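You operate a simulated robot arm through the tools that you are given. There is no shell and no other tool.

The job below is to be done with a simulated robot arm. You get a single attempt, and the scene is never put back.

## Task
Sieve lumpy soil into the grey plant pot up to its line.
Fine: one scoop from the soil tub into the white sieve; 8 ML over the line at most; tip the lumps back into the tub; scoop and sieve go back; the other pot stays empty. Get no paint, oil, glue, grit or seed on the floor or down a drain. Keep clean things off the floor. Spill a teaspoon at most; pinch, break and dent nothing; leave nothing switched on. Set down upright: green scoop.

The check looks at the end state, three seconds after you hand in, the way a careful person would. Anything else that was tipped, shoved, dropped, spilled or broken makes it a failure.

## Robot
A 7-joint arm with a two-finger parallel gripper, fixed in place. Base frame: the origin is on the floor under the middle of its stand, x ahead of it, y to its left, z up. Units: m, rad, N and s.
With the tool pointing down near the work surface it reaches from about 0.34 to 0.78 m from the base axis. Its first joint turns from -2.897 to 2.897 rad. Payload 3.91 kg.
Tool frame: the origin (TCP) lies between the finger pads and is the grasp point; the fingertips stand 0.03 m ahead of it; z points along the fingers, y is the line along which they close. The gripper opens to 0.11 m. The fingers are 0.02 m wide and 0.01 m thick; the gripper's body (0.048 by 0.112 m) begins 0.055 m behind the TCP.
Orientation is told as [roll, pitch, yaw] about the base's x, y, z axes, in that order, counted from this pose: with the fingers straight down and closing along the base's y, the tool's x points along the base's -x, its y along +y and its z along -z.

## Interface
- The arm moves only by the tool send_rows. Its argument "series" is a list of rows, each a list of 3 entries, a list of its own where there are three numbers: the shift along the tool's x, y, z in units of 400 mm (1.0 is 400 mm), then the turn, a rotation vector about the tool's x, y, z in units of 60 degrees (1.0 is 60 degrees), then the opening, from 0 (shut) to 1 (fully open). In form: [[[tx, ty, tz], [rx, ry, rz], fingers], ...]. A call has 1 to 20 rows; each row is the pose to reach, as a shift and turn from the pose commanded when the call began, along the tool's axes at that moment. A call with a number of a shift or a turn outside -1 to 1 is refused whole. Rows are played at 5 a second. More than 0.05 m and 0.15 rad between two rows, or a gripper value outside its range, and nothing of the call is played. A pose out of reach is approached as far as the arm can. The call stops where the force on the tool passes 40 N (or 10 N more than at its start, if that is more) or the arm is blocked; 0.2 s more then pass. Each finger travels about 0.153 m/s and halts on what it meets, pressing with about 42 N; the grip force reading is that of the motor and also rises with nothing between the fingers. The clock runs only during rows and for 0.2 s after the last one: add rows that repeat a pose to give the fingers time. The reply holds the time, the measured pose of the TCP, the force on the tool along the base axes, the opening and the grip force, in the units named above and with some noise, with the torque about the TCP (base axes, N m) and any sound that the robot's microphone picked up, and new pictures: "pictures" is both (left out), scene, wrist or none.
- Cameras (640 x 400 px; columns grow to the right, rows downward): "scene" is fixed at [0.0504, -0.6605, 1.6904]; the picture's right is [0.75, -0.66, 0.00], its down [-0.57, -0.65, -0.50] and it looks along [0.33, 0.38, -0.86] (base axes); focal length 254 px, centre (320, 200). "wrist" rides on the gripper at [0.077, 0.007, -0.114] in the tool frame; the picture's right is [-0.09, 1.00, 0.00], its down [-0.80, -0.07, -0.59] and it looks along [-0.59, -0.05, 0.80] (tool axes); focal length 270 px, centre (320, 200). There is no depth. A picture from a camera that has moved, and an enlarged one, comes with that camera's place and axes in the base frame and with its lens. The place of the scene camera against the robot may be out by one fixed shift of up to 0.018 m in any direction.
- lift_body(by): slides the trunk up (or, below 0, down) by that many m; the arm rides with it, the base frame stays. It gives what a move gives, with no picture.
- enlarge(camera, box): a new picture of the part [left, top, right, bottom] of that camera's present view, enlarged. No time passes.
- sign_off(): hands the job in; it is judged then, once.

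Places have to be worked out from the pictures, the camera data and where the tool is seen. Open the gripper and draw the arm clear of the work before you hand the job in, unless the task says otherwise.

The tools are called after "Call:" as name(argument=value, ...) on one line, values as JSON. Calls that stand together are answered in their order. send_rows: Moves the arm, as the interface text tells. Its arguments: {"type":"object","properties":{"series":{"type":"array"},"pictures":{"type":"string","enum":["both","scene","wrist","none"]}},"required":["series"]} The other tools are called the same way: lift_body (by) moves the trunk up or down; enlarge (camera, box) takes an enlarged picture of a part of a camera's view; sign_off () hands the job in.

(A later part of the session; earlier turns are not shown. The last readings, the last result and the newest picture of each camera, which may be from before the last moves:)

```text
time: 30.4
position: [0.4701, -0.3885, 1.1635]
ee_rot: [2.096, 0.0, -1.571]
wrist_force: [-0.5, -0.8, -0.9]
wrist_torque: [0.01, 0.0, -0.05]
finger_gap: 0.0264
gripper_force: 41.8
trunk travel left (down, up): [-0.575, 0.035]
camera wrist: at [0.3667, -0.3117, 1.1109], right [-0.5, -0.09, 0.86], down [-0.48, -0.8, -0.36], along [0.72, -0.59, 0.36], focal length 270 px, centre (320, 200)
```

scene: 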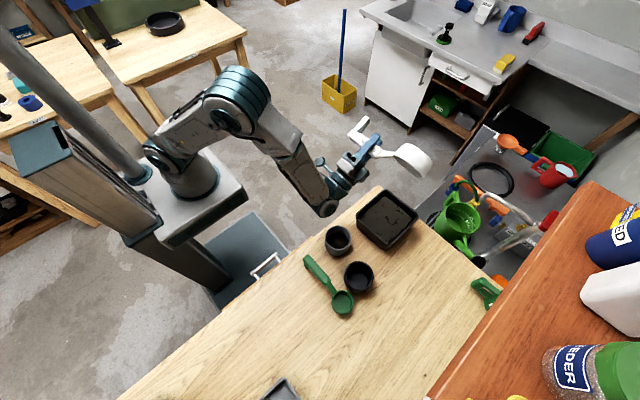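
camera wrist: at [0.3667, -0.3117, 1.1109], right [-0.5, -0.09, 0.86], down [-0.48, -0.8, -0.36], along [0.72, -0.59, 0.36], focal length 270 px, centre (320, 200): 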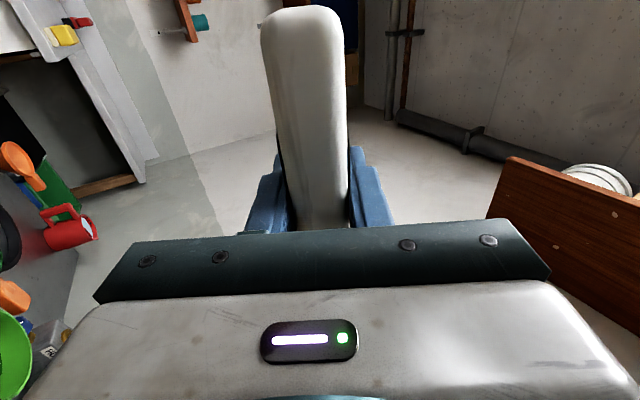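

Rolling also works above the tub at z≈1.16. I'll roll upright and take the empty sieve back to its home.

Call:
send_rows(series=[[[0, 0, 0], [0.125, 0, 0], 0.15], [[0, 0, 0], [0.25, 0, 0], 0.15], [[0, 0, 0], [0.375, 0, 0], 0.15], [[0, 0, 0], [0.5, 0, 0], 0.15], [[0, 0, 0], [0.625, 0, 0], 0.15], [[0, 0, 0], [0.75, 0, 0], 0.15], [[0, 0, 0], [0.875, 0, 0], 0.15], [[0, 0, 0], [1.0, 0, 0], 0.15]], pictures="none")

Call:
send_rows(series=[[[0, 0, 0], [0.125, 0, 0], 0.15], [[0, 0, 0], [0.25, 0, 0], 0.15], [[0, 0, 0], [0.375, 0, 0], 0.15], [[0, 0, 0], [0.5, 0, 0], 0.15], [[0, 0, 0], [0.625, 0, 0], 0.15], [[0, 0, 0], [0.75, 0, 0], 0.15], [[0, 0, 0], [0.875, 0, 0], 0.15], [[0, 0, 0], [1.0, 0, 0], 0.15]], pictures="none")

Call:
send_rows(series=[[[-0.029, -0.111, 0], [0, 0, 0], 0.15], [[-0.058, -0.222, 0], [0, 0, 0], 0.15], [[-0.087, -0.333, 0], [0, 0, 0], 0.15], [[-0.116, -0.444, 0], [0, 0, 0], 0.15], [[-0.144, -0.555, 0], [0, 0, 0], 0.15], [[-0.173, -0.667, 0], [0, 0, 0], 0.15], [[-0.202, -0.778, 0], [0, 0, 0], 0.15], [[-0.231, -0.889, 0], [0, 0, 0], 0.15], [[-0.26, -1.0, 0], [0, 0, 0], 0.15], [[-0.26, -1.0, 0], [0, 0, 0], 0.15]], pictures="none")

Call:
send_rows(series=[[[-0.0275, -0.105, 0.05], [0, 0, 0], 0.15], [[-0.0275, -0.105, 0.15], [0, 0, 0], 0.15], [[-0.0275, -0.105, 0.25], [0, 0, 0], 0.15], [[-0.0275, -0.105, 0.35], [0, 0, 0], 0.15], [[-0.0275, -0.105, 0.45], [0, 0, 0], 0.15], [[-0.0275, -0.105, 0.45], [0, 0, 0], 0.15]], pictures="both")

```text
time: 32.2
position: [0.4695, -0.3901, 1.1629]
ee_rot: [1.047, -0.001, -1.572]
wrist_force: [-0.8, -0.2, -1.0]
wrist_torque: [0.0, 0.02, 0.05]
finger_gap: 0.0266
gripper_force: 42.0
trunk travel left (down, up): [-0.575, 0.035]
```

```text
time: 34.0
position: [0.4696, -0.3891, 1.1616]
ee_rot: [-0.003, -0.002, -1.571]
wrist_force: [1.3, -0.1, -1.2]
wrist_torque: [0.02, 0.02, -0.02]
finger_gap: 0.0265
gripper_force: 42.3
trunk travel left (down, up): [-0.575, 0.035]
```

```text
time: 36.2
position: [0.0679, -0.494, 1.1616]
ee_rot: [0.001, 0.0, -1.571]
wrist_force: [0.3, 0.6, -0.9]
wrist_torque: [0.01, -0.02, 0.01]
finger_gap: 0.0266
gripper_force: 41.9
trunk travel left (down, up): [-0.575, 0.035]
```

```text
time: 37.6
position: [0.027, -0.5041, 0.9807]
ee_rot: [0.0, 0.001, -1.57]
wrist_force: [0.1, 0.0, -0.7]
wrist_torque: [0.0, 0.0, 0.0]
finger_gap: 0.0265
gripper_force: 42.0
trunk travel left (down, up): [-0.575, 0.035]
camera wrist: at [0.0329, -0.4269, 1.0952], right [1.0, -0.09, 0.0], down [-0.07, -0.8, 0.59], along [-0.05, -0.59, -0.8], focal length 270 px, centre (320, 200)
```

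scene: 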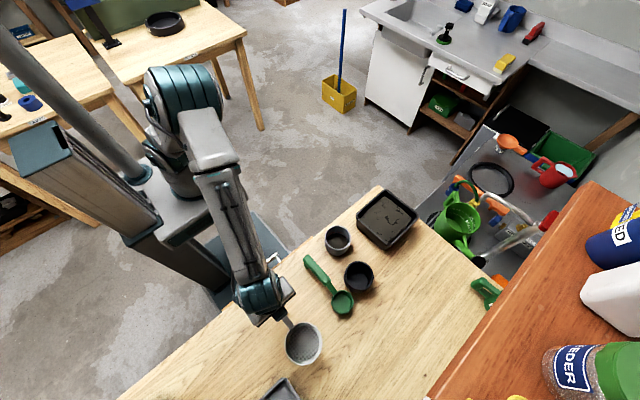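
wrist: 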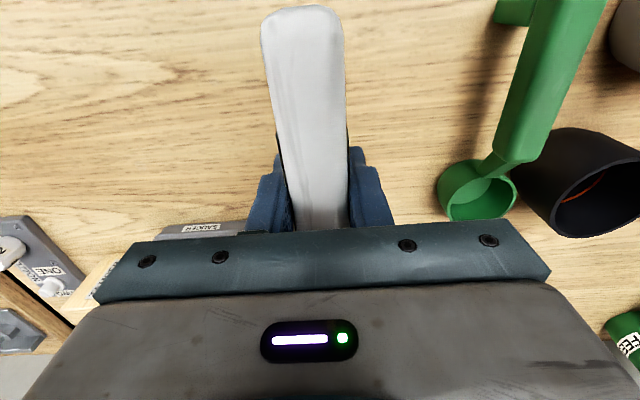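

I'm right above the sieve's home spot; now lowering the last 9 cm slowly, then opening.

Call:
send_rows(series=[[[0, 0, 0.08], [0, 0, 0], 0.15], [[0, 0, 0.15], [0, 0, 0], 0.15], [[0, 0, 0.19], [0, 0, 0], 0.15], [[0, 0, 0.21], [0, 0, 0], 0.15], [[0, 0, 0.22], [0, 0, 0], 0.15], [[0, 0, 0.228], [0, 0, 0], 0.15], [[0, 0, 0.228], [0, 0, 0], 0.15]], pictures="none")

Call:
send_rows(series=[[[0, 0, 0], [0, 0, 0], 0.3], [[0, 0, 0], [0, 0, 0], 0.45], [[0, 0, 0], [0, 0, 0], 0.6], [[0, 0, 0], [0, 0, 0], 0.6]], pictures="both")

```text
time: 39.2
position: [0.0282, -0.5031, 0.8937]
ee_rot: [0.001, -0.006, -1.571]
wrist_force: [3.6, -0.3, 30.5]
wrist_torque: [0.68, -0.05, 0.02]
finger_gap: 0.0269
gripper_force: 42.3
trunk travel left (down, up): [-0.575, 0.035]
```

```text
time: 40.2
position: [0.028, -0.5039, 0.8918]
ee_rot: [0.001, -0.002, -1.571]
wrist_force: [0.2, 0.5, 0.5]
wrist_torque: [-0.02, 0.01, -0.01]
finger_gap: 0.0658
gripper_force: 0.0
trunk travel left (down, up): [-0.575, 0.035]
camera wrist: at [0.0334, -0.427, 1.0051], right [1.0, -0.09, 0.0], down [-0.07, -0.8, 0.59], along [-0.05, -0.59, -0.8], focal length 270 px, centre (320, 200)
```

scene: 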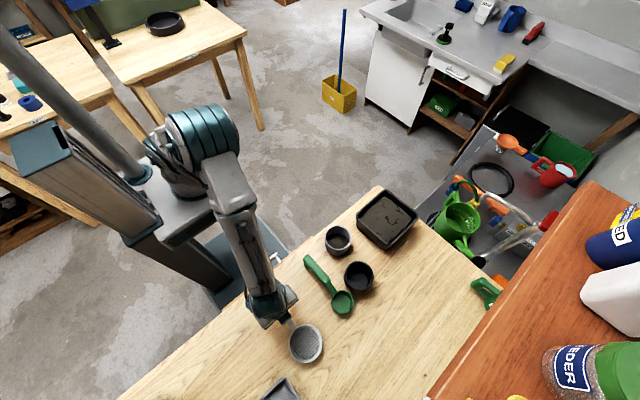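
wrist: 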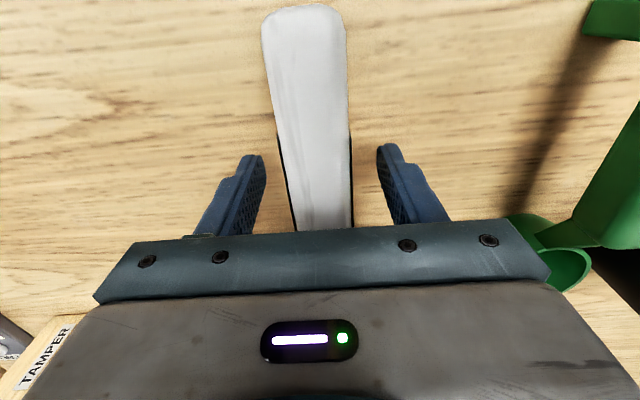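

The sieve is back on its home spot and released; it touched the table at TCP z≈0.893, so I'll stop a touch higher next time. Now up and over to the scoop handle.

Call:
send_rows(series=[[[0, 0, -0.1], [0, 0, 0], 0.6], [[0, 0, -0.2], [0, 0, 0], 0.6], [[0, 0, -0.275], [0, 0, 0], 0.6], [[0.002, 0.1, -0.275], [0, 0, 0], 0.6], [[0.004, 0.2, -0.275], [0, 0, 0], 0.6], [[0.006, 0.3, -0.275], [0, 0, 0], 0.6], [[0.009, 0.395, -0.275], [0, 0, 0], 0.6], [[0.009, 0.395, -0.275], [0, 0, 0], 0.6]], pictures="both")

Call:
enlarge(camera="wrist", box=[220, 0, 420, 125])

Call:
enlarge(camera="scene", box=[250, 290, 346, 370])

```text
time: 42.0
position: [0.1857, -0.4993, 1.0016]
ee_rot: [0.0, -0.001, -1.571]
wrist_force: [0.4, 0.6, 0.1]
wrist_torque: [0.01, 0.01, -0.01]
finger_gap: 0.0659
gripper_force: 0.0
trunk travel left (down, up): [-0.575, 0.035]
camera wrist: at [0.1923, -0.4227, 1.1156], right [1.0, -0.09, 0.0], down [-0.07, -0.8, 0.59], along [-0.05, -0.59, -0.8], focal length 270 px, centre (320, 200)
```

scene: 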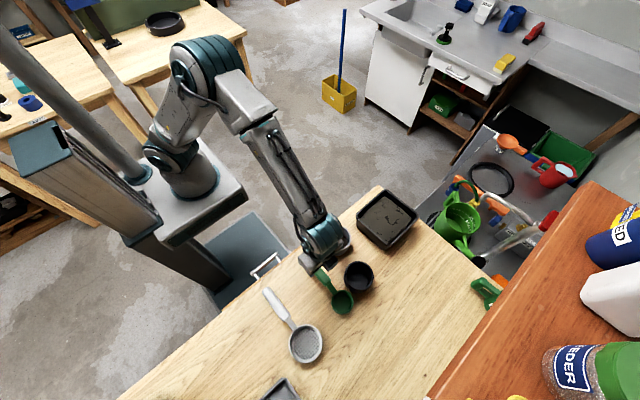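
wrist: 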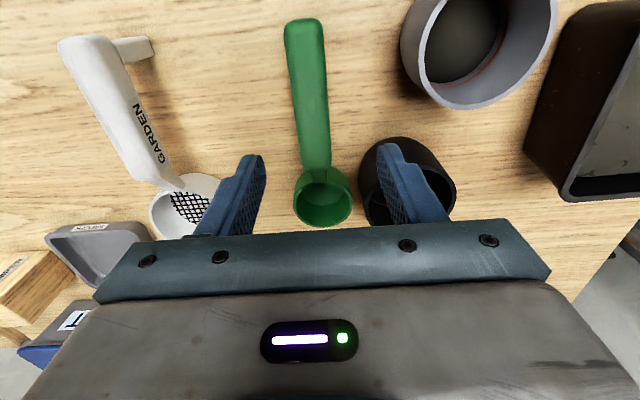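

```text
3.20 times, centred on (320, 62) of wrist
camera zoom: at [0.1923, -0.4227, 1.1156], right [1.0, -0.09, 0.0], down [-0.07, -0.8, 0.59], along [-0.05, -0.59, -0.8], focal length 865 px, centre (320, 640)
```

zoom: 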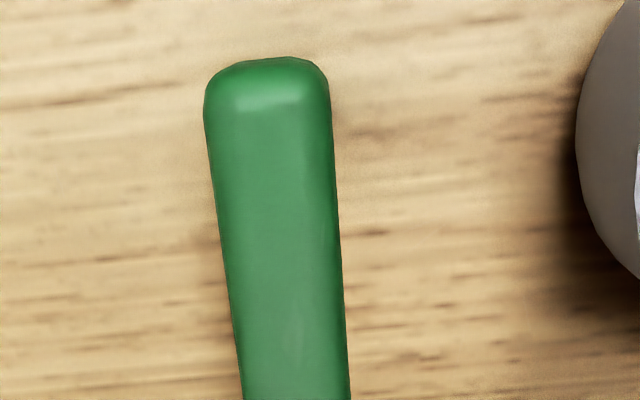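

```text
5.00 times, centred on (298, 330) of scene
camera zoom: at [0.0504, -0.6605, 1.6904], right [0.75, -0.66, 0.0], down [-0.57, -0.65, -0.5], along [0.33, 0.38, -0.86], focal length 1269 px, centre (430, -450)
```

zoom: 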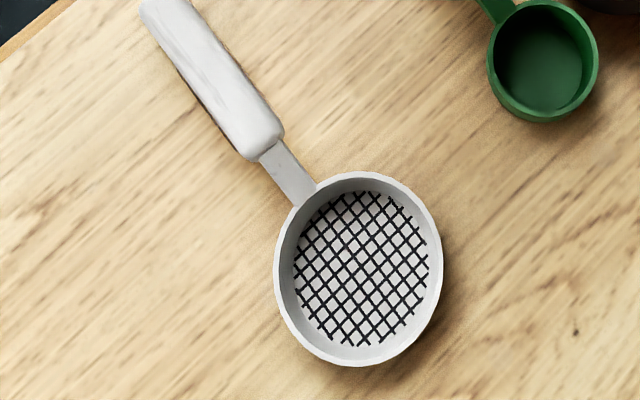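

The scoop handle's centreline is at x≈0.179, and from the apparent widths both handles sit at about z 0.89–0.915. I'll come down around the scoop handle at y≈-0.475 with the TCP at z≈0.908.

Call:
send_rows(series=[[[0.03, -0.0155, 0.06], [0, 0, 0], 0.6], [[0.0625, -0.0155, 0.12], [0, 0, 0], 0.6], [[0.0625, -0.0155, 0.18], [0, 0, 0], 0.6], [[0.0625, -0.0155, 0.215], [0, 0, 0], 0.6], [[0.0625, -0.0155, 0.232], [0, 0, 0], 0.6], [[0.0625, -0.0155, 0.232], [0, 0, 0], 0.6]], pictures="both")

Call:
enlarge(camera="wrist", box=[220, 110, 420, 235])

```text
time: 43.4
position: [0.1795, -0.4744, 0.9081]
ee_rot: [-0.001, 0.0, -1.571]
wrist_force: [-0.6, 1.0, 0.7]
wrist_torque: [-0.01, 0.02, 0.01]
finger_gap: 0.0661
gripper_force: 0.0
trunk travel left (down, up): [-0.575, 0.035]
camera wrist: at [0.1861, -0.3985, 1.022], right [1.0, -0.09, 0.0], down [-0.07, -0.8, 0.59], along [-0.05, -0.59, -0.8], focal length 270 px, centre (320, 200)
```

scene: 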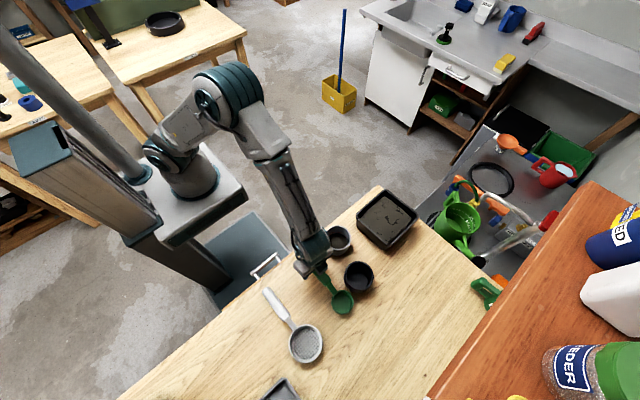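
wrist: 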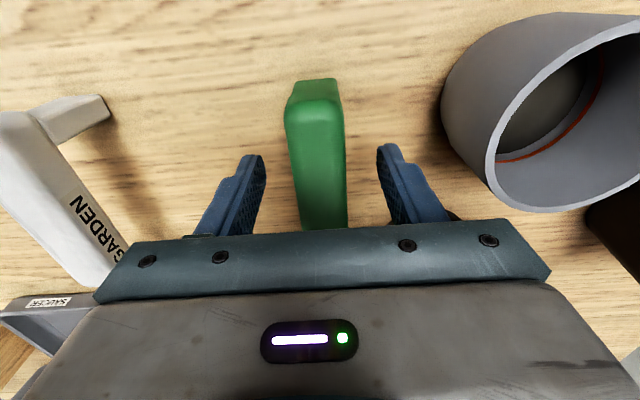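

```text
3.20 times, centred on (320, 172) of wrist
camera zoom: at [0.1861, -0.3985, 1.022], right [1.0, -0.09, 0.0], down [-0.07, -0.8, 0.59], along [-0.05, -0.59, -0.8], focal length 865 px, centre (320, 288)
```

zoom: 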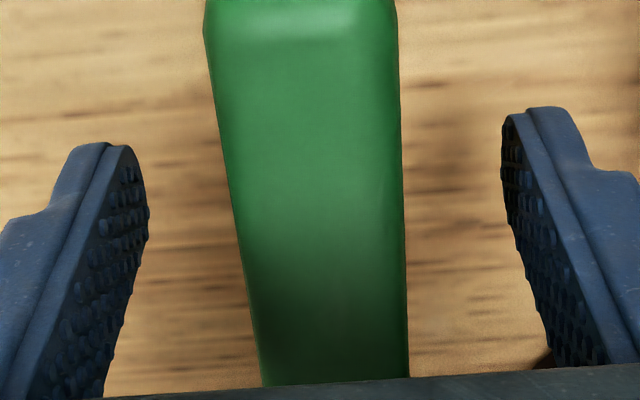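

The scoop handle is centred at pad height. Closing the gripper on it.

Call:
send_rows(series=[[[0, 0, 0], [0, 0, 0], 0.35], [[0, 0, 0], [0, 0, 0], 0.15], [[0, 0, 0], [0, 0, 0], 0.15], [[0, 0, 0], [0, 0, 0], 0.15]], pictures="wrist")

```text
time: 44.4
position: [0.1807, -0.4757, 0.9069]
ee_rot: [0.001, -0.001, -1.57]
wrist_force: [0.3, -0.5, 0.2]
wrist_torque: [-0.01, -0.02, -0.01]
finger_gap: 0.0263
gripper_force: 42.5
trunk travel left (down, up): [-0.575, 0.035]
camera wrist: at [0.1861, -0.3985, 1.0221], right [1.0, -0.09, 0.0], down [-0.07, -0.8, 0.59], along [-0.05, -0.59, -0.8], focal length 270 px, centre (320, 200)
```

wrist: 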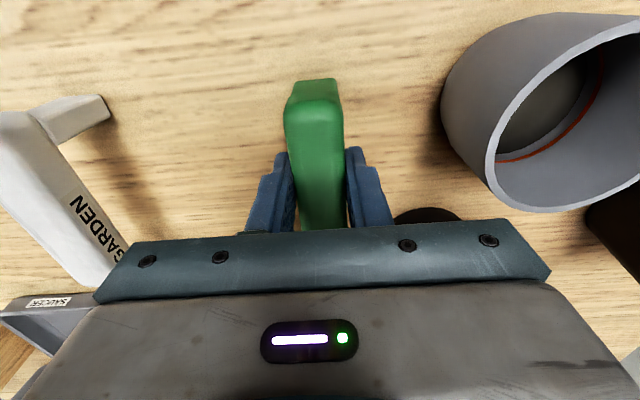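

Scoop gripped at 26.3 mm; its home grip pose is TCP (0.179,-0.475,0.908), yaw -1.571. Lifting straight up.

Call:
send_rows(series=[[[0, 0, -0.03], [0, 0, 0], 0.15], [[0, 0, -0.1], [0, 0, 0], 0.15], [[0, 0, -0.2], [0, 0, 0], 0.15], [[0, 0, -0.3], [0, 0, 0], 0.15], [[0, 0, -0.4], [0, 0, 0], 0.15], [[0, 0, -0.43], [0, 0, 0], 0.15], [[0, 0, -0.43], [0, 0, 0], 0.15]], pictures="both")

Call:
enlarge(camera="scene", box=[270, 210, 398, 290])

```text
time: 46.0
position: [0.1814, -0.4773, 1.0791]
ee_rot: [0.001, 0.001, -1.571]
wrist_force: [0.1, 0.2, -1.6]
wrist_torque: [0.02, 0.02, 0.02]
finger_gap: 0.0261
gripper_force: 41.9
trunk travel left (down, up): [-0.575, 0.035]
camera wrist: at [0.1869, -0.4001, 1.1943], right [1.0, -0.09, 0.0], down [-0.07, -0.8, 0.59], along [-0.05, -0.59, -0.8], focal length 270 px, centre (320, 200)
```

scene: 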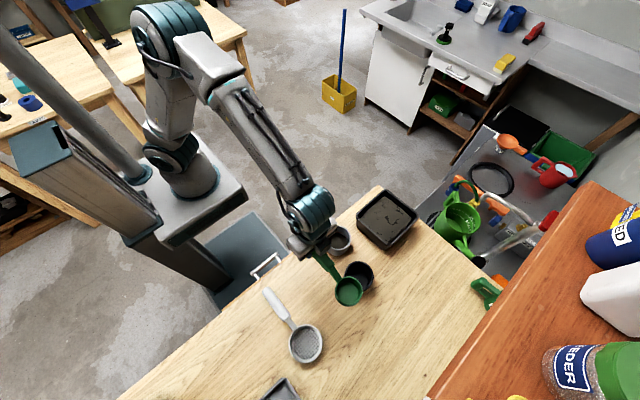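
wrist: 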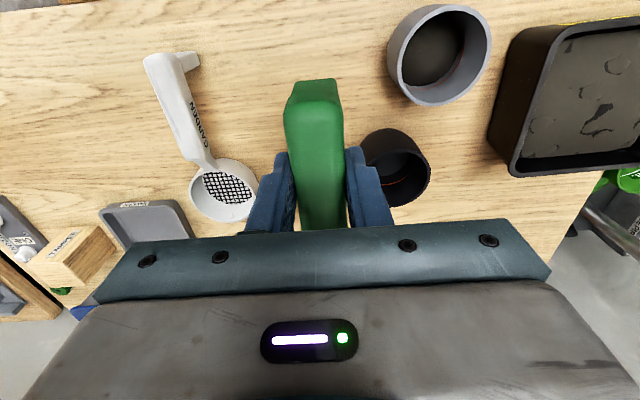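

```text
5.00 times, centred on (334, 250) of scene
camera zoom: at [0.0504, -0.6605, 1.6904], right [0.75, -0.66, 0.0], down [-0.57, -0.65, -0.5], along [0.33, 0.38, -0.86], focal length 1269 px, centre (250, -50)
```

zoom: 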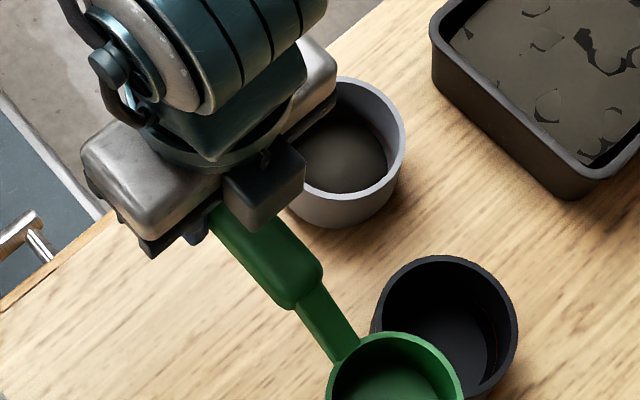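

The scoop is up and level. I'll carry it over the tub at z≈1.10.

Call:
send_rows(series=[[[0.03, 0.103, -0.05], [0, 0, 0], 0.15], [[0.06, 0.206, -0.05], [0, 0, 0], 0.15], [[0.09, 0.31, -0.05], [0, 0, 0], 0.15], [[0.12, 0.413, -0.05], [0, 0, 0], 0.15], [[0.15, 0.516, -0.05], [0, 0, 0], 0.15], [[0.18, 0.62, -0.05], [0, 0, 0], 0.15], [[0.2126, 0.7225, -0.05], [0, 0, 0], 0.15], [[0.2126, 0.7225, -0.05], [0, 0, 0], 0.15]], pictures="both")

Call:
enlarge(camera="scene", box=[340, 160, 468, 240])

Call:
enlarge(camera="wrist", box=[200, 90, 440, 240])

```text
time: 47.8
position: [0.4681, -0.3921, 1.1024]
ee_rot: [0.0, 0.0, -1.57]
wrist_force: [-0.4, 0.6, -0.6]
wrist_torque: [0.05, 0.01, 0.01]
finger_gap: 0.0261
gripper_force: 42.2
trunk travel left (down, up): [-0.575, 0.035]
camera wrist: at [0.4736, -0.3151, 1.2167], right [1.0, -0.09, 0.0], down [-0.07, -0.8, 0.59], along [-0.05, -0.59, -0.8], focal length 270 px, centre (320, 200)
```

scene: 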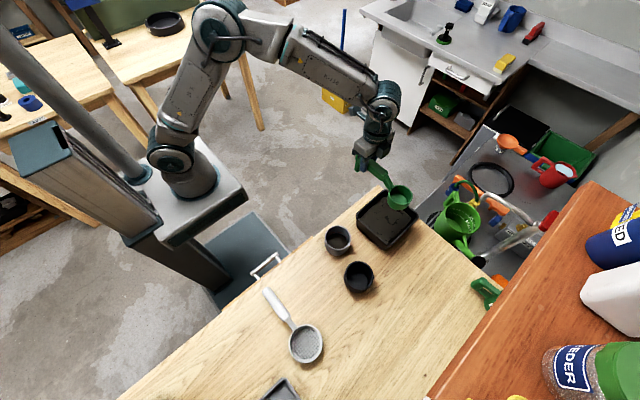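
wrist: 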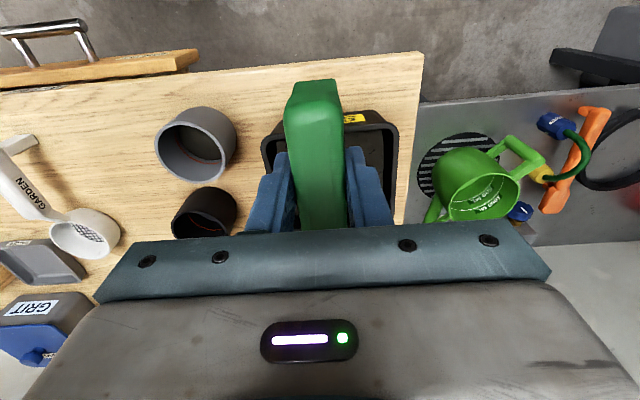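

```text
5.00 times, centred on (404, 200) of scene
camera zoom: at [0.0504, -0.6605, 1.6904], right [0.75, -0.66, 0.0], down [-0.57, -0.65, -0.5], along [0.33, 0.38, -0.86], focal length 1269 px, centre (-100, 200)
```

zoom: 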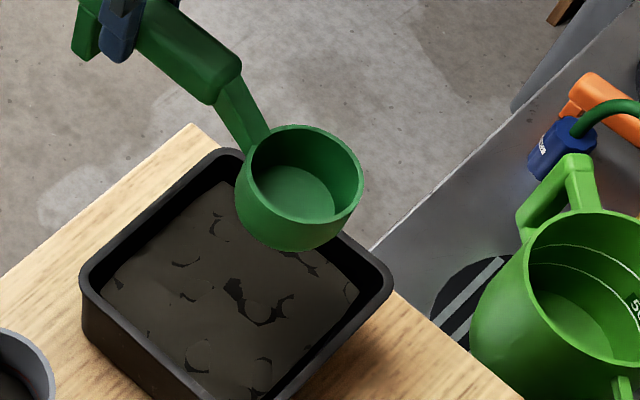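

```text
2.67 times, centred on (320, 165) of wrist
camera zoom: at [0.4736, -0.3151, 1.2167], right [1.0, -0.09, 0.0], down [-0.07, -0.8, 0.59], along [-0.05, -0.59, -0.8], focal length 721 px, centre (320, 293)
```

zoom: 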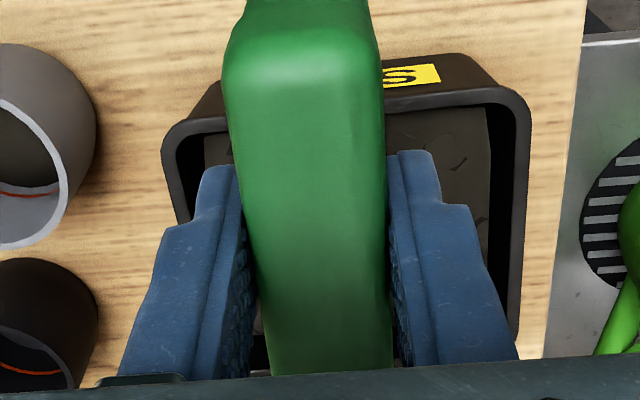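

I'll zoom in on the tub interior to judge the depth of the soil below the rim.

Call:
enlarge(camera="scene", box=[354, 185, 422, 250])

Call:
enlarge(camera="wrist", box=[340, 100, 404, 140])

```text
6.15 times, centred on (388, 218) of scene
camera zoom: at [0.0504, -0.6605, 1.6904], right [0.75, -0.66, 0.0], down [-0.57, -0.65, -0.5], along [0.33, 0.38, -0.86], focal length 1562 px, centre (-98, 92)
```

zoom: 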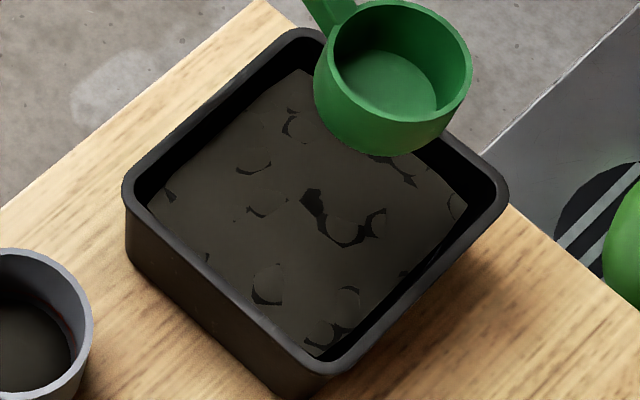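

```text
10.00 times, centred on (372, 120) of wrist
camera zoom: at [0.4736, -0.3151, 1.2167], right [1.0, -0.09, 0.0], down [-0.07, -0.8, 0.59], along [-0.05, -0.59, -0.8], focal length 2703 px, centre (-200, 1000)
```

zoom: 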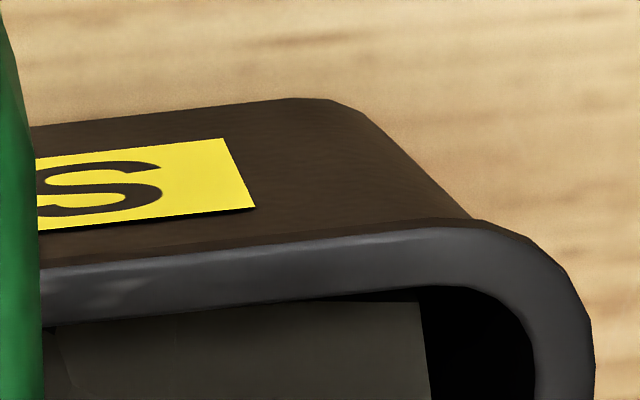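

I put the soil surface at z≈0.895 and the tub's inner walls at x 0.397–0.547, y -0.581…-0.439. I'll pitch the scoop 40° nose down above the near side of the tub and look before digging.

Call:
send_rows(series=[[[-0.016, 0, 0.013], [0, 0.111, 0], 0.15], [[-0.032, 0, 0.026], [0, 0.222, 0], 0.15], [[-0.048, 0, 0.039], [0, 0.333, 0], 0.15], [[-0.065, 0, 0.052], [0, 0.444, 0], 0.15], [[-0.081, 0, 0.065], [0, 0.555, 0], 0.15], [[-0.097, 0, 0.0775], [0, 0.667, 0], 0.15], [[-0.097, 0, 0.0775], [0, 0.667, 0], 0.15]], pictures="both")

Call:
enlarge(camera="scene", box=[340, 160, 468, 240])

```text
time: 49.4
position: [0.4676, -0.4301, 1.0692]
ee_rot: [0.0, 0.7, -1.571]
wrist_force: [-0.1, -0.7, -0.1]
wrist_torque: [0.02, 0.02, 0.02]
finger_gap: 0.0263
gripper_force: 41.8
trunk travel left (down, up): [-0.575, 0.035]
camera wrist: at [0.4739, -0.4443, 1.2065], right [1.0, -0.07, -0.06], down [-0.07, -1.0, -0.06], along [-0.05, 0.06, -1.0], focal length 270 px, centre (320, 200)
```

scene: 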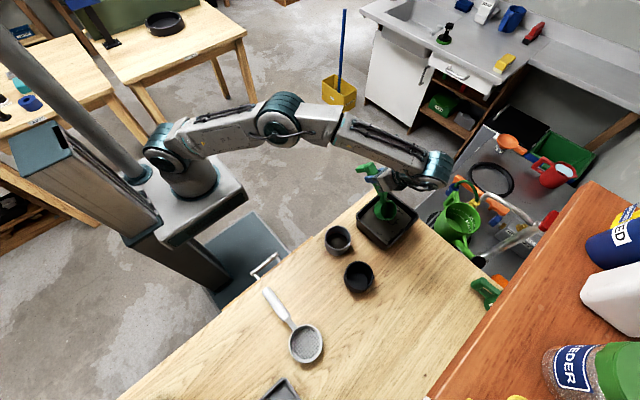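
wrist: 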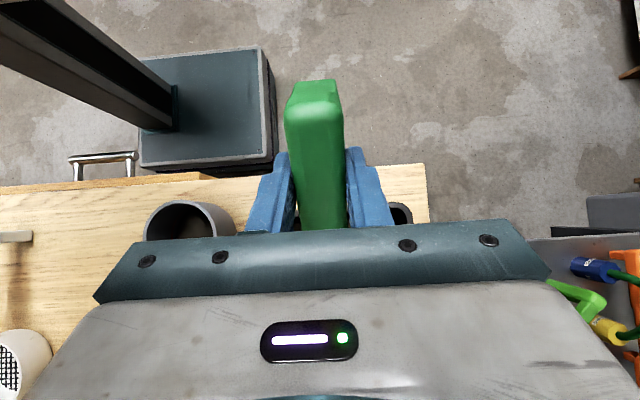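

```text
5.00 times, centred on (404, 200) of scene
camera zoom: at [0.0504, -0.6605, 1.6904], right [0.75, -0.66, 0.0], down [-0.57, -0.65, -0.5], along [0.33, 0.38, -0.86], focal length 1269 px, centre (-100, 200)
```

zoom: 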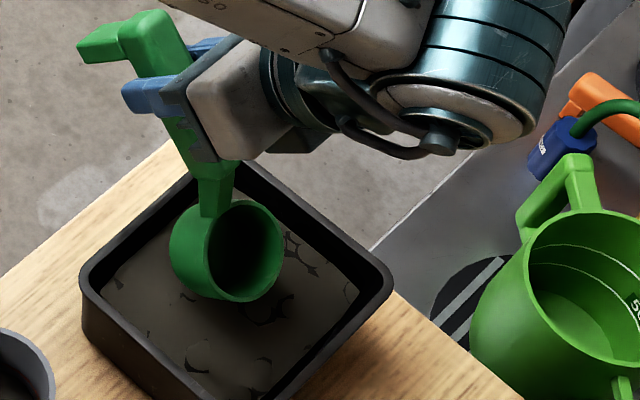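

The pitched pose is as computed, with the bowl over the near half of the tub and its mouth facing away. I'll lower it about 5.5 cm to find where the soil surface is.

Call:
send_rows(series=[[[-0.03, 0, 0.035], [0, 0, 0], 0.15], [[-0.06, 0, 0.07], [0, 0, 0], 0.15], [[-0.0884, 0, 0.1053], [0, 0, 0], 0.15], [[-0.0884, 0, 0.1053], [0, 0, 0], 0.15]], pictures="scene")

Call:
enlarge(camera="scene", box=[350, 180, 430, 250])

```text
time: 50.4
position: [0.4679, -0.43, 1.0137]
ee_rot: [0.0, 0.697, -1.571]
wrist_force: [0.0, -0.5, -1.6]
wrist_torque: [0.0, 0.0, -0.01]
finger_gap: 0.0264
gripper_force: 41.9
trunk travel left (down, up): [-0.575, 0.035]
```

scene: 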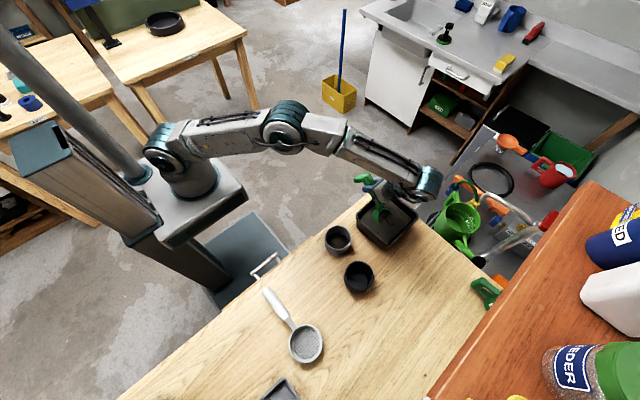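

```text
5.71 times, centred on (390, 215) of scene
camera zoom: at [0.0504, -0.6605, 1.6904], right [0.75, -0.66, 0.0], down [-0.57, -0.65, -0.5], along [0.33, 0.38, -0.86], focal length 1450 px, centre (-80, 114)
```

zoom: 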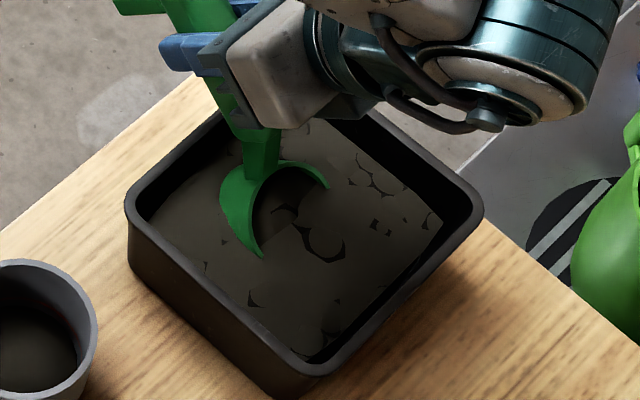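

The soil surface turns out to be at z≈0.908, just 15 mm below the rim. Now I'll sweep the bowl forward through the soil while levelling it from 40° to 10°.

Call:
send_rows(series=[[[-0.0179, 0, 0.031], [0, -0.1333, 0], 0.15], [[-0.0423, 0, 0.0641], [0, -0.2667, 0], 0.15], [[-0.0594, 0, 0.0945], [0, -0.3833, 0], 0.15], [[-0.0727, 0, 0.1264], [0, -0.5, 0], 0.15], [[-0.0727, 0, 0.1264], [0, -0.5, 0], 0.15]], pictures="both")

Call:
enlarge(camera="scene", box=[350, 180, 430, 250])

```text
time: 51.6
position: [0.4682, -0.42, 0.9561]
ee_rot: [0.001, 0.174, -1.57]
wrist_force: [0.1, 0.0, -0.9]
wrist_torque: [0.02, 0.02, -0.01]
finger_gap: 0.0265
gripper_force: 42.0
trunk travel left (down, up): [-0.575, 0.035]
camera wrist: at [0.4746, -0.3632, 1.0824], right [1.0, -0.09, -0.02], down [-0.07, -0.89, 0.45], along [-0.05, -0.44, -0.89], focal length 270 px, centre (320, 200)
```

scene: 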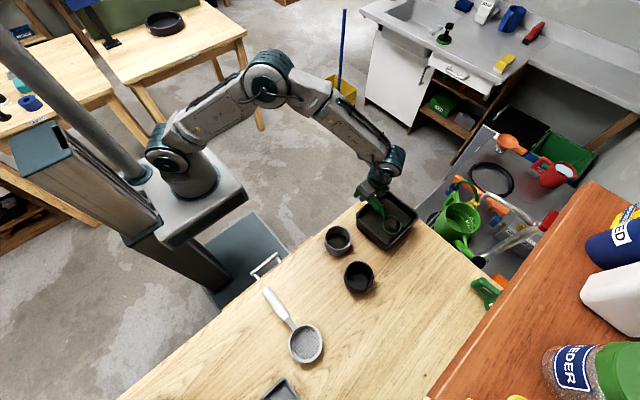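
wrist: 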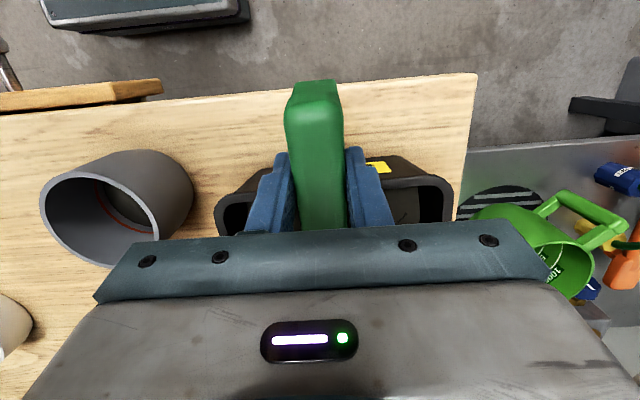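

```text
5.71 times, centred on (390, 215) of scene
camera zoom: at [0.0504, -0.6605, 1.6904], right [0.75, -0.66, 0.0], down [-0.57, -0.65, -0.5], along [0.33, 0.38, -0.86], focal length 1450 px, centre (-80, 114)
```

zoom: 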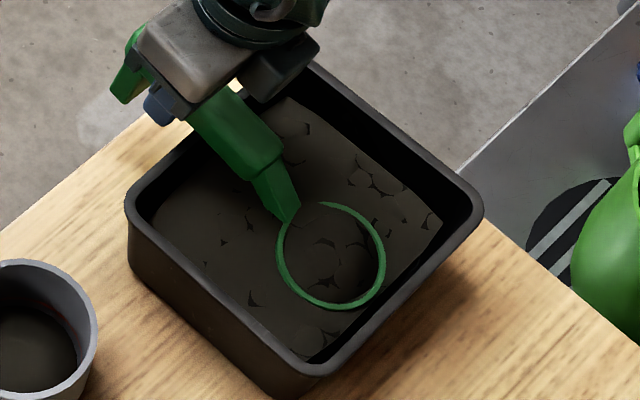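

The bowl is full of soil and lumps with its rim right at the surface. I'll level it fully and raise it straight out of the tub.

Call:
send_rows(series=[[[0.0138, 0, 0.0052], [0, -0.0833, 0], 0.15], [[0.0283, 0, 0.0098], [0, -0.1667, 0], 0.15], [[0.0326, 0, -0.015], [0, -0.1667, 0], 0.15], [[0.0369, 0, -0.0395], [0, -0.1667, 0], 0.15], [[0.0424, 0, -0.07], [0, -0.1667, 0], 0.15], [[0.0478, 0, -0.101], [0, -0.1667, 0], 0.15], [[0.0543, 0, -0.138], [0, -0.1667, 0], 0.15], [[0.0608, 0, -0.1749], [0, -0.1667, 0], 0.15], [[0.0608, 0, -0.1749], [0, -0.1667, 0], 0.15], [[0.0608, 0, -0.1749], [0, -0.1667, 0], 0.15]], pictures="both")

Call:
enlarge(camera="scene", box=[350, 170, 430, 240])

```text
time: 53.8
position: [0.4687, -0.4083, 1.0306]
ee_rot: [0.0, 0.0, -1.571]
wrist_force: [-0.1, 0.1, -2.7]
wrist_torque: [0.05, 0.03, -0.03]
finger_gap: 0.0267
gripper_force: 41.6
trunk travel left (down, up): [-0.575, 0.035]
camera wrist: at [0.4749, -0.3318, 1.1441], right [1.0, -0.09, 0.0], down [-0.07, -0.8, 0.59], along [-0.05, -0.59, -0.8], focal length 270 px, centre (320, 200)
```

scene: 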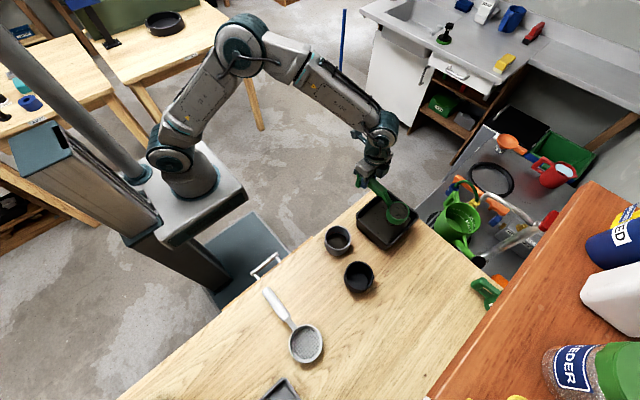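
wrist: 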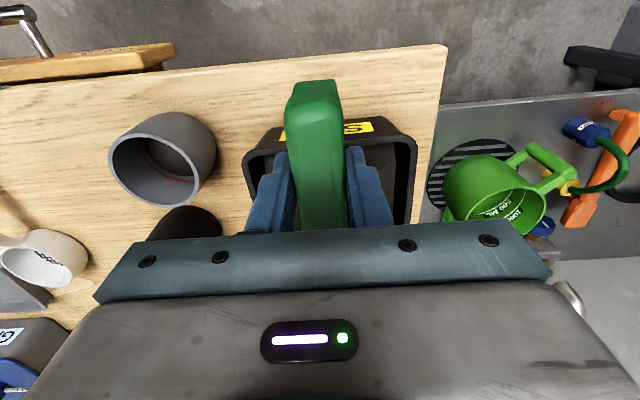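

```text
5.71 times, centred on (390, 205) of scene
camera zoom: at [0.0504, -0.6605, 1.6904], right [0.75, -0.66, 0.0], down [-0.57, -0.65, -0.5], along [0.33, 0.38, -0.86], focal length 1450 px, centre (-80, 171)
```

zoom: 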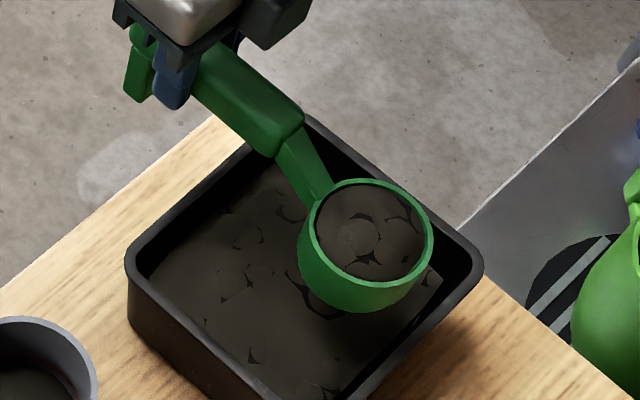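

The scoop is evenly full just below its brim. I'll carry it level and slowly, keeping the bowl on the far side of the pots so it never passes over the black one.

Call:
send_rows(series=[[[-0.02, -0.015, 0], [0, 0, 0], 0.15], [[-0.06, -0.045, 0], [0, 0, 0], 0.15], [[-0.115, -0.09, 0], [0, 0, 0], 0.15], [[-0.18, -0.14, 0], [0, 0, 0], 0.15], [[-0.245, -0.19, 0], [0, 0, 0], 0.15], [[-0.3, -0.24, 0], [0, 0, 0], 0.15], [[-0.3325, -0.3, 0], [0, 0, 0], 0.15], [[-0.345, -0.37, 0], [0, 0, 0], 0.15], [[-0.345, -0.445, 0], [0, 0, 0], 0.15], [[-0.345, -0.52, 0], [0, 0, 0], 0.15], [[-0.345, -0.595, 0], [0, 0, 0], 0.15], [[-0.345, -0.67, 0], [0, 0, 0], 0.15], [[-0.345, -0.745, 0], [0, 0, 0], 0.15], [[-0.345, -0.81, 0], [0, 0, 0], 0.15], [[-0.345, -0.86, 0], [0, 0, 0], 0.15], [[-0.345, -0.895, 0], [0, 0, 0], 0.15], [[-0.345, -0.915, 0], [0, 0, 0], 0.15], [[-0.345, -0.92, 0], [0, 0, 0], 0.15]], pictures="both")

Call:
enlarge(camera="scene", box=[260, 240, 388, 370])

Call:
enlarge(camera="scene", box=[320, 180, 440, 255])

```text
time: 57.6
position: [0.0991, -0.5452, 1.0293]
ee_rot: [-0.001, 0.0, -1.569]
wrist_force: [-0.1, -0.2, -1.2]
wrist_torque: [0.04, 0.03, 0.02]
finger_gap: 0.0264
gripper_force: 42.0
trunk travel left (down, up): [-0.575, 0.035]
camera wrist: at [0.1047, -0.4682, 1.1444], right [1.0, -0.09, 0.0], down [-0.07, -0.8, 0.59], along [-0.05, -0.59, -0.8], focal length 270 px, centre (320, 200)
```

scene: 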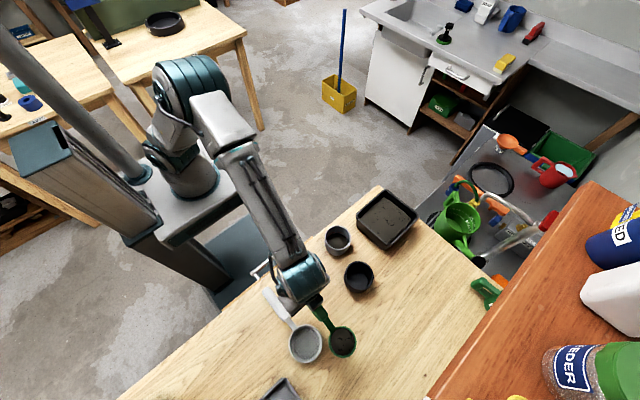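
wrist: 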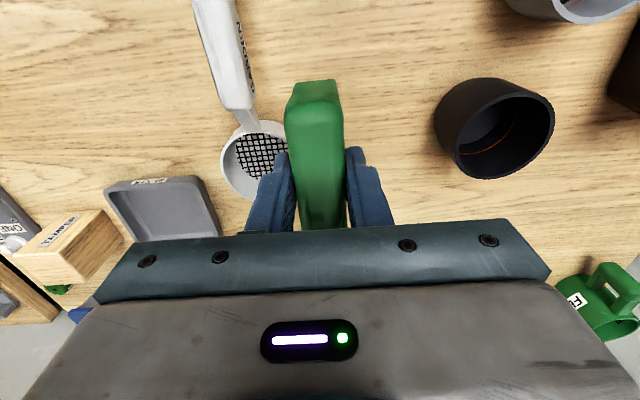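

```text
3.08 times, centred on (324, 305) of scene
camera zoom: at [0.0504, -0.6605, 1.6904], right [0.75, -0.66, 0.0], down [-0.57, -0.65, -0.5], along [0.33, 0.38, -0.86], focal length 781 px, centre (308, -123)
```

zoom: 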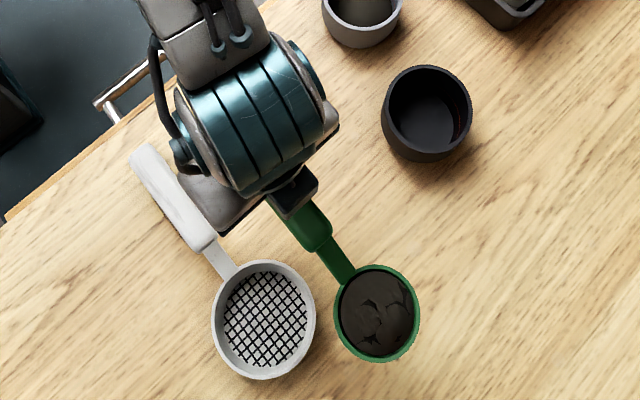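

```text
5.33 times, centred on (380, 218) of scene
camera zoom: at [0.0504, -0.6605, 1.6904], right [0.75, -0.66, 0.0], down [-0.57, -0.65, -0.5], along [0.33, 0.38, -0.86], focal length 1353 px, centre (0, 107)
```

zoom: 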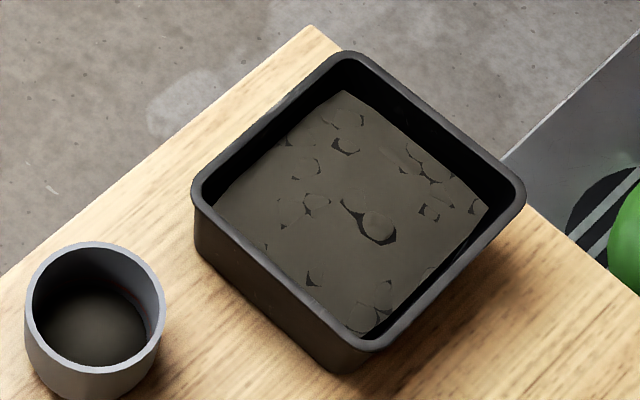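

Nothing was spilled. Now I'll bring the full scoop over the sieve into the pre-pour pose.

Call:
send_rows(series=[[[0.0114, -0.018, 0.005], [0, 0, 0], 0.15], [[0.0356, -0.056, 0.02], [0, 0, 0], 0.15], [[0.0641, -0.101, 0.045], [0, 0, 0], 0.15], [[0.0926, -0.146, 0.075], [0, 0, 0], 0.15], [[0.1169, -0.1845, 0.105], [0, 0, 0], 0.15], [[0.134, -0.2115, 0.127], [0, 0, 0], 0.15], [[0.1425, -0.225, 0.1375], [0, 0, 0], 0.15], [[0.1425, -0.225, 0.1375], [0, 0, 0], 0.15]], pictures="both")

Call:
enlarge(camera="scene", box=[250, 280, 362, 370])

```text
time: 59.4
position: [0.0107, -0.4879, 0.9774]
ee_rot: [-0.001, -0.003, -1.571]
wrist_force: [4.1, -9.2, 33.7]
wrist_torque: [0.23, -0.64, -0.17]
finger_gap: 0.0266
gripper_force: 41.9
trunk travel left (down, up): [-0.575, 0.035]
camera wrist: at [0.0167, -0.4106, 1.091], right [1.0, -0.09, 0.0], down [-0.07, -0.8, 0.6], along [-0.05, -0.6, -0.8], focal length 270 px, centre (320, 200)
```

scene: 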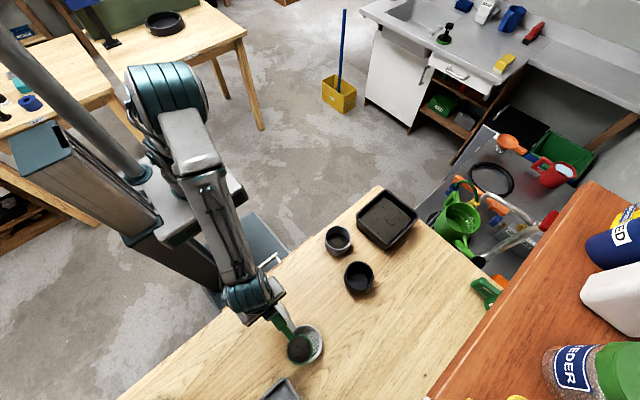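
wrist: 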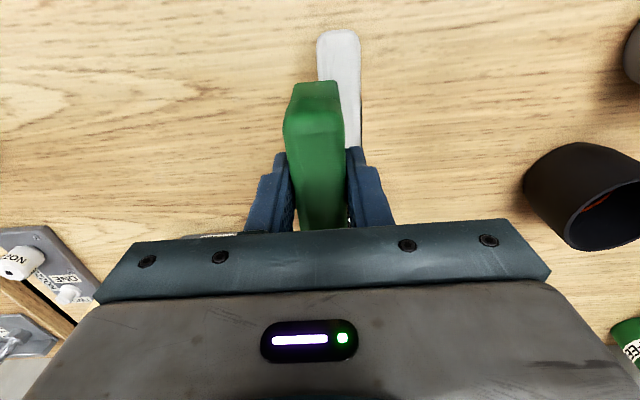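

```text
4.44 times, centred on (306, 325) of scene
camera zoom: at [0.0504, -0.6605, 1.6904], right [0.75, -0.66, 0.0], down [-0.57, -0.65, -0.5], along [0.33, 0.38, -0.86], focal length 1128 px, centre (382, -356)
```

zoom: 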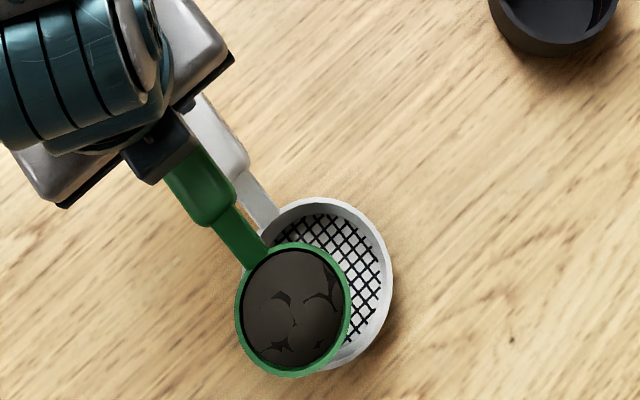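

The force reads 34 N upward, so the scoop's foot is pressing on the sieve's handle below it. I'll raise it straight away.

Call:
send_rows(series=[[[0, 0, -0.02], [0, 0, 0], 0.15], [[0, 0, -0.05], [0, 0, 0], 0.15], [[0, 0, -0.085], [0, 0, 0], 0.15], [[0, 0, -0.11], [0, 0, 0], 0.15], [[0, 0, -0.125], [0, 0, 0], 0.15], [[0, 0, -0.125], [0, 0, 0], 0.15]], pictures="both")

Call:
enlarge(camera="scene", box=[250, 280, 362, 370])

Call:
enlarge(camera="wrist", box=[220, 10, 420, 135])

```text
time: 60.8
position: [0.0099, -0.4878, 1.025]
ee_rot: [0.0, 0.002, -1.57]
wrist_force: [-0.1, 0.4, -1.2]
wrist_torque: [0.08, -0.03, -0.01]
finger_gap: 0.0267
gripper_force: 41.7
trunk travel left (down, up): [-0.575, 0.035]
camera wrist: at [0.0167, -0.4108, 1.1397], right [1.0, -0.09, 0.0], down [-0.07, -0.8, 0.59], along [-0.05, -0.59, -0.8], focal length 270 px, centre (320, 200)
```

scene: 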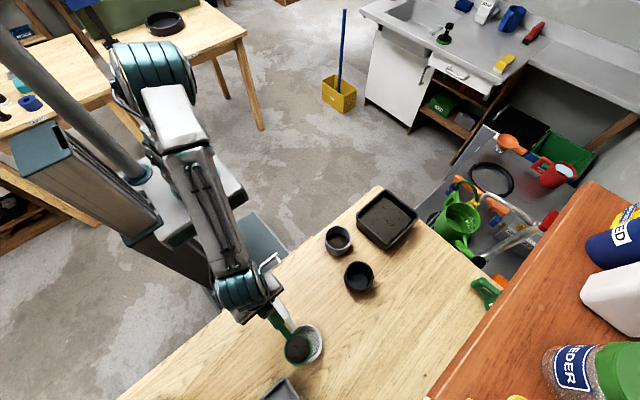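
wrist: 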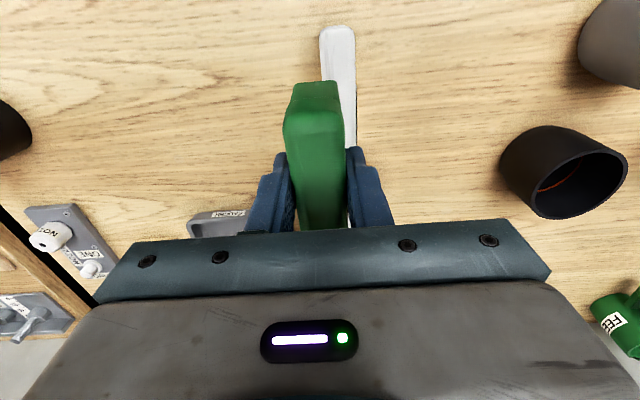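

```text
4.44 times, centred on (306, 325) of scene
camera zoom: at [0.0504, -0.6605, 1.6904], right [0.75, -0.66, 0.0], down [-0.57, -0.65, -0.5], along [0.33, 0.38, -0.86], focal length 1128 px, centre (382, -356)
```

zoom: 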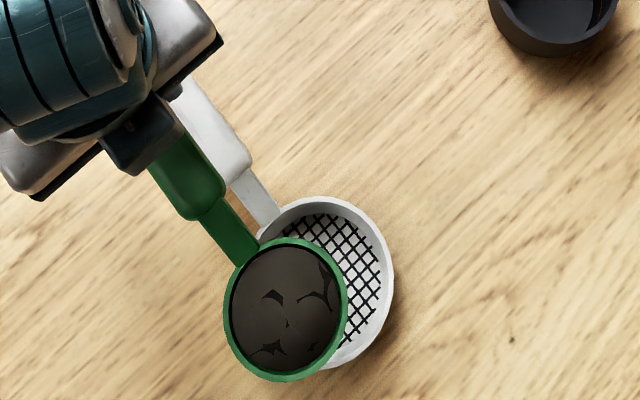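

```text
3.20 times, centred on (320, 72) of wrist
camera zoom: at [0.0167, -0.4108, 1.1397], right [1.0, -0.09, 0.0], down [-0.07, -0.8, 0.59], along [-0.05, -0.59, -0.8], focal length 865 px, centre (320, 608)
```

zoom: 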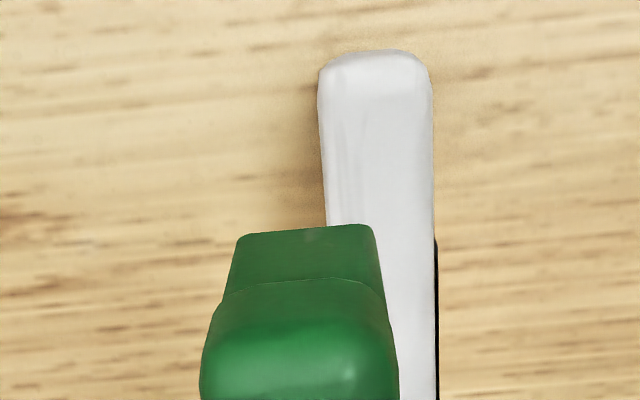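

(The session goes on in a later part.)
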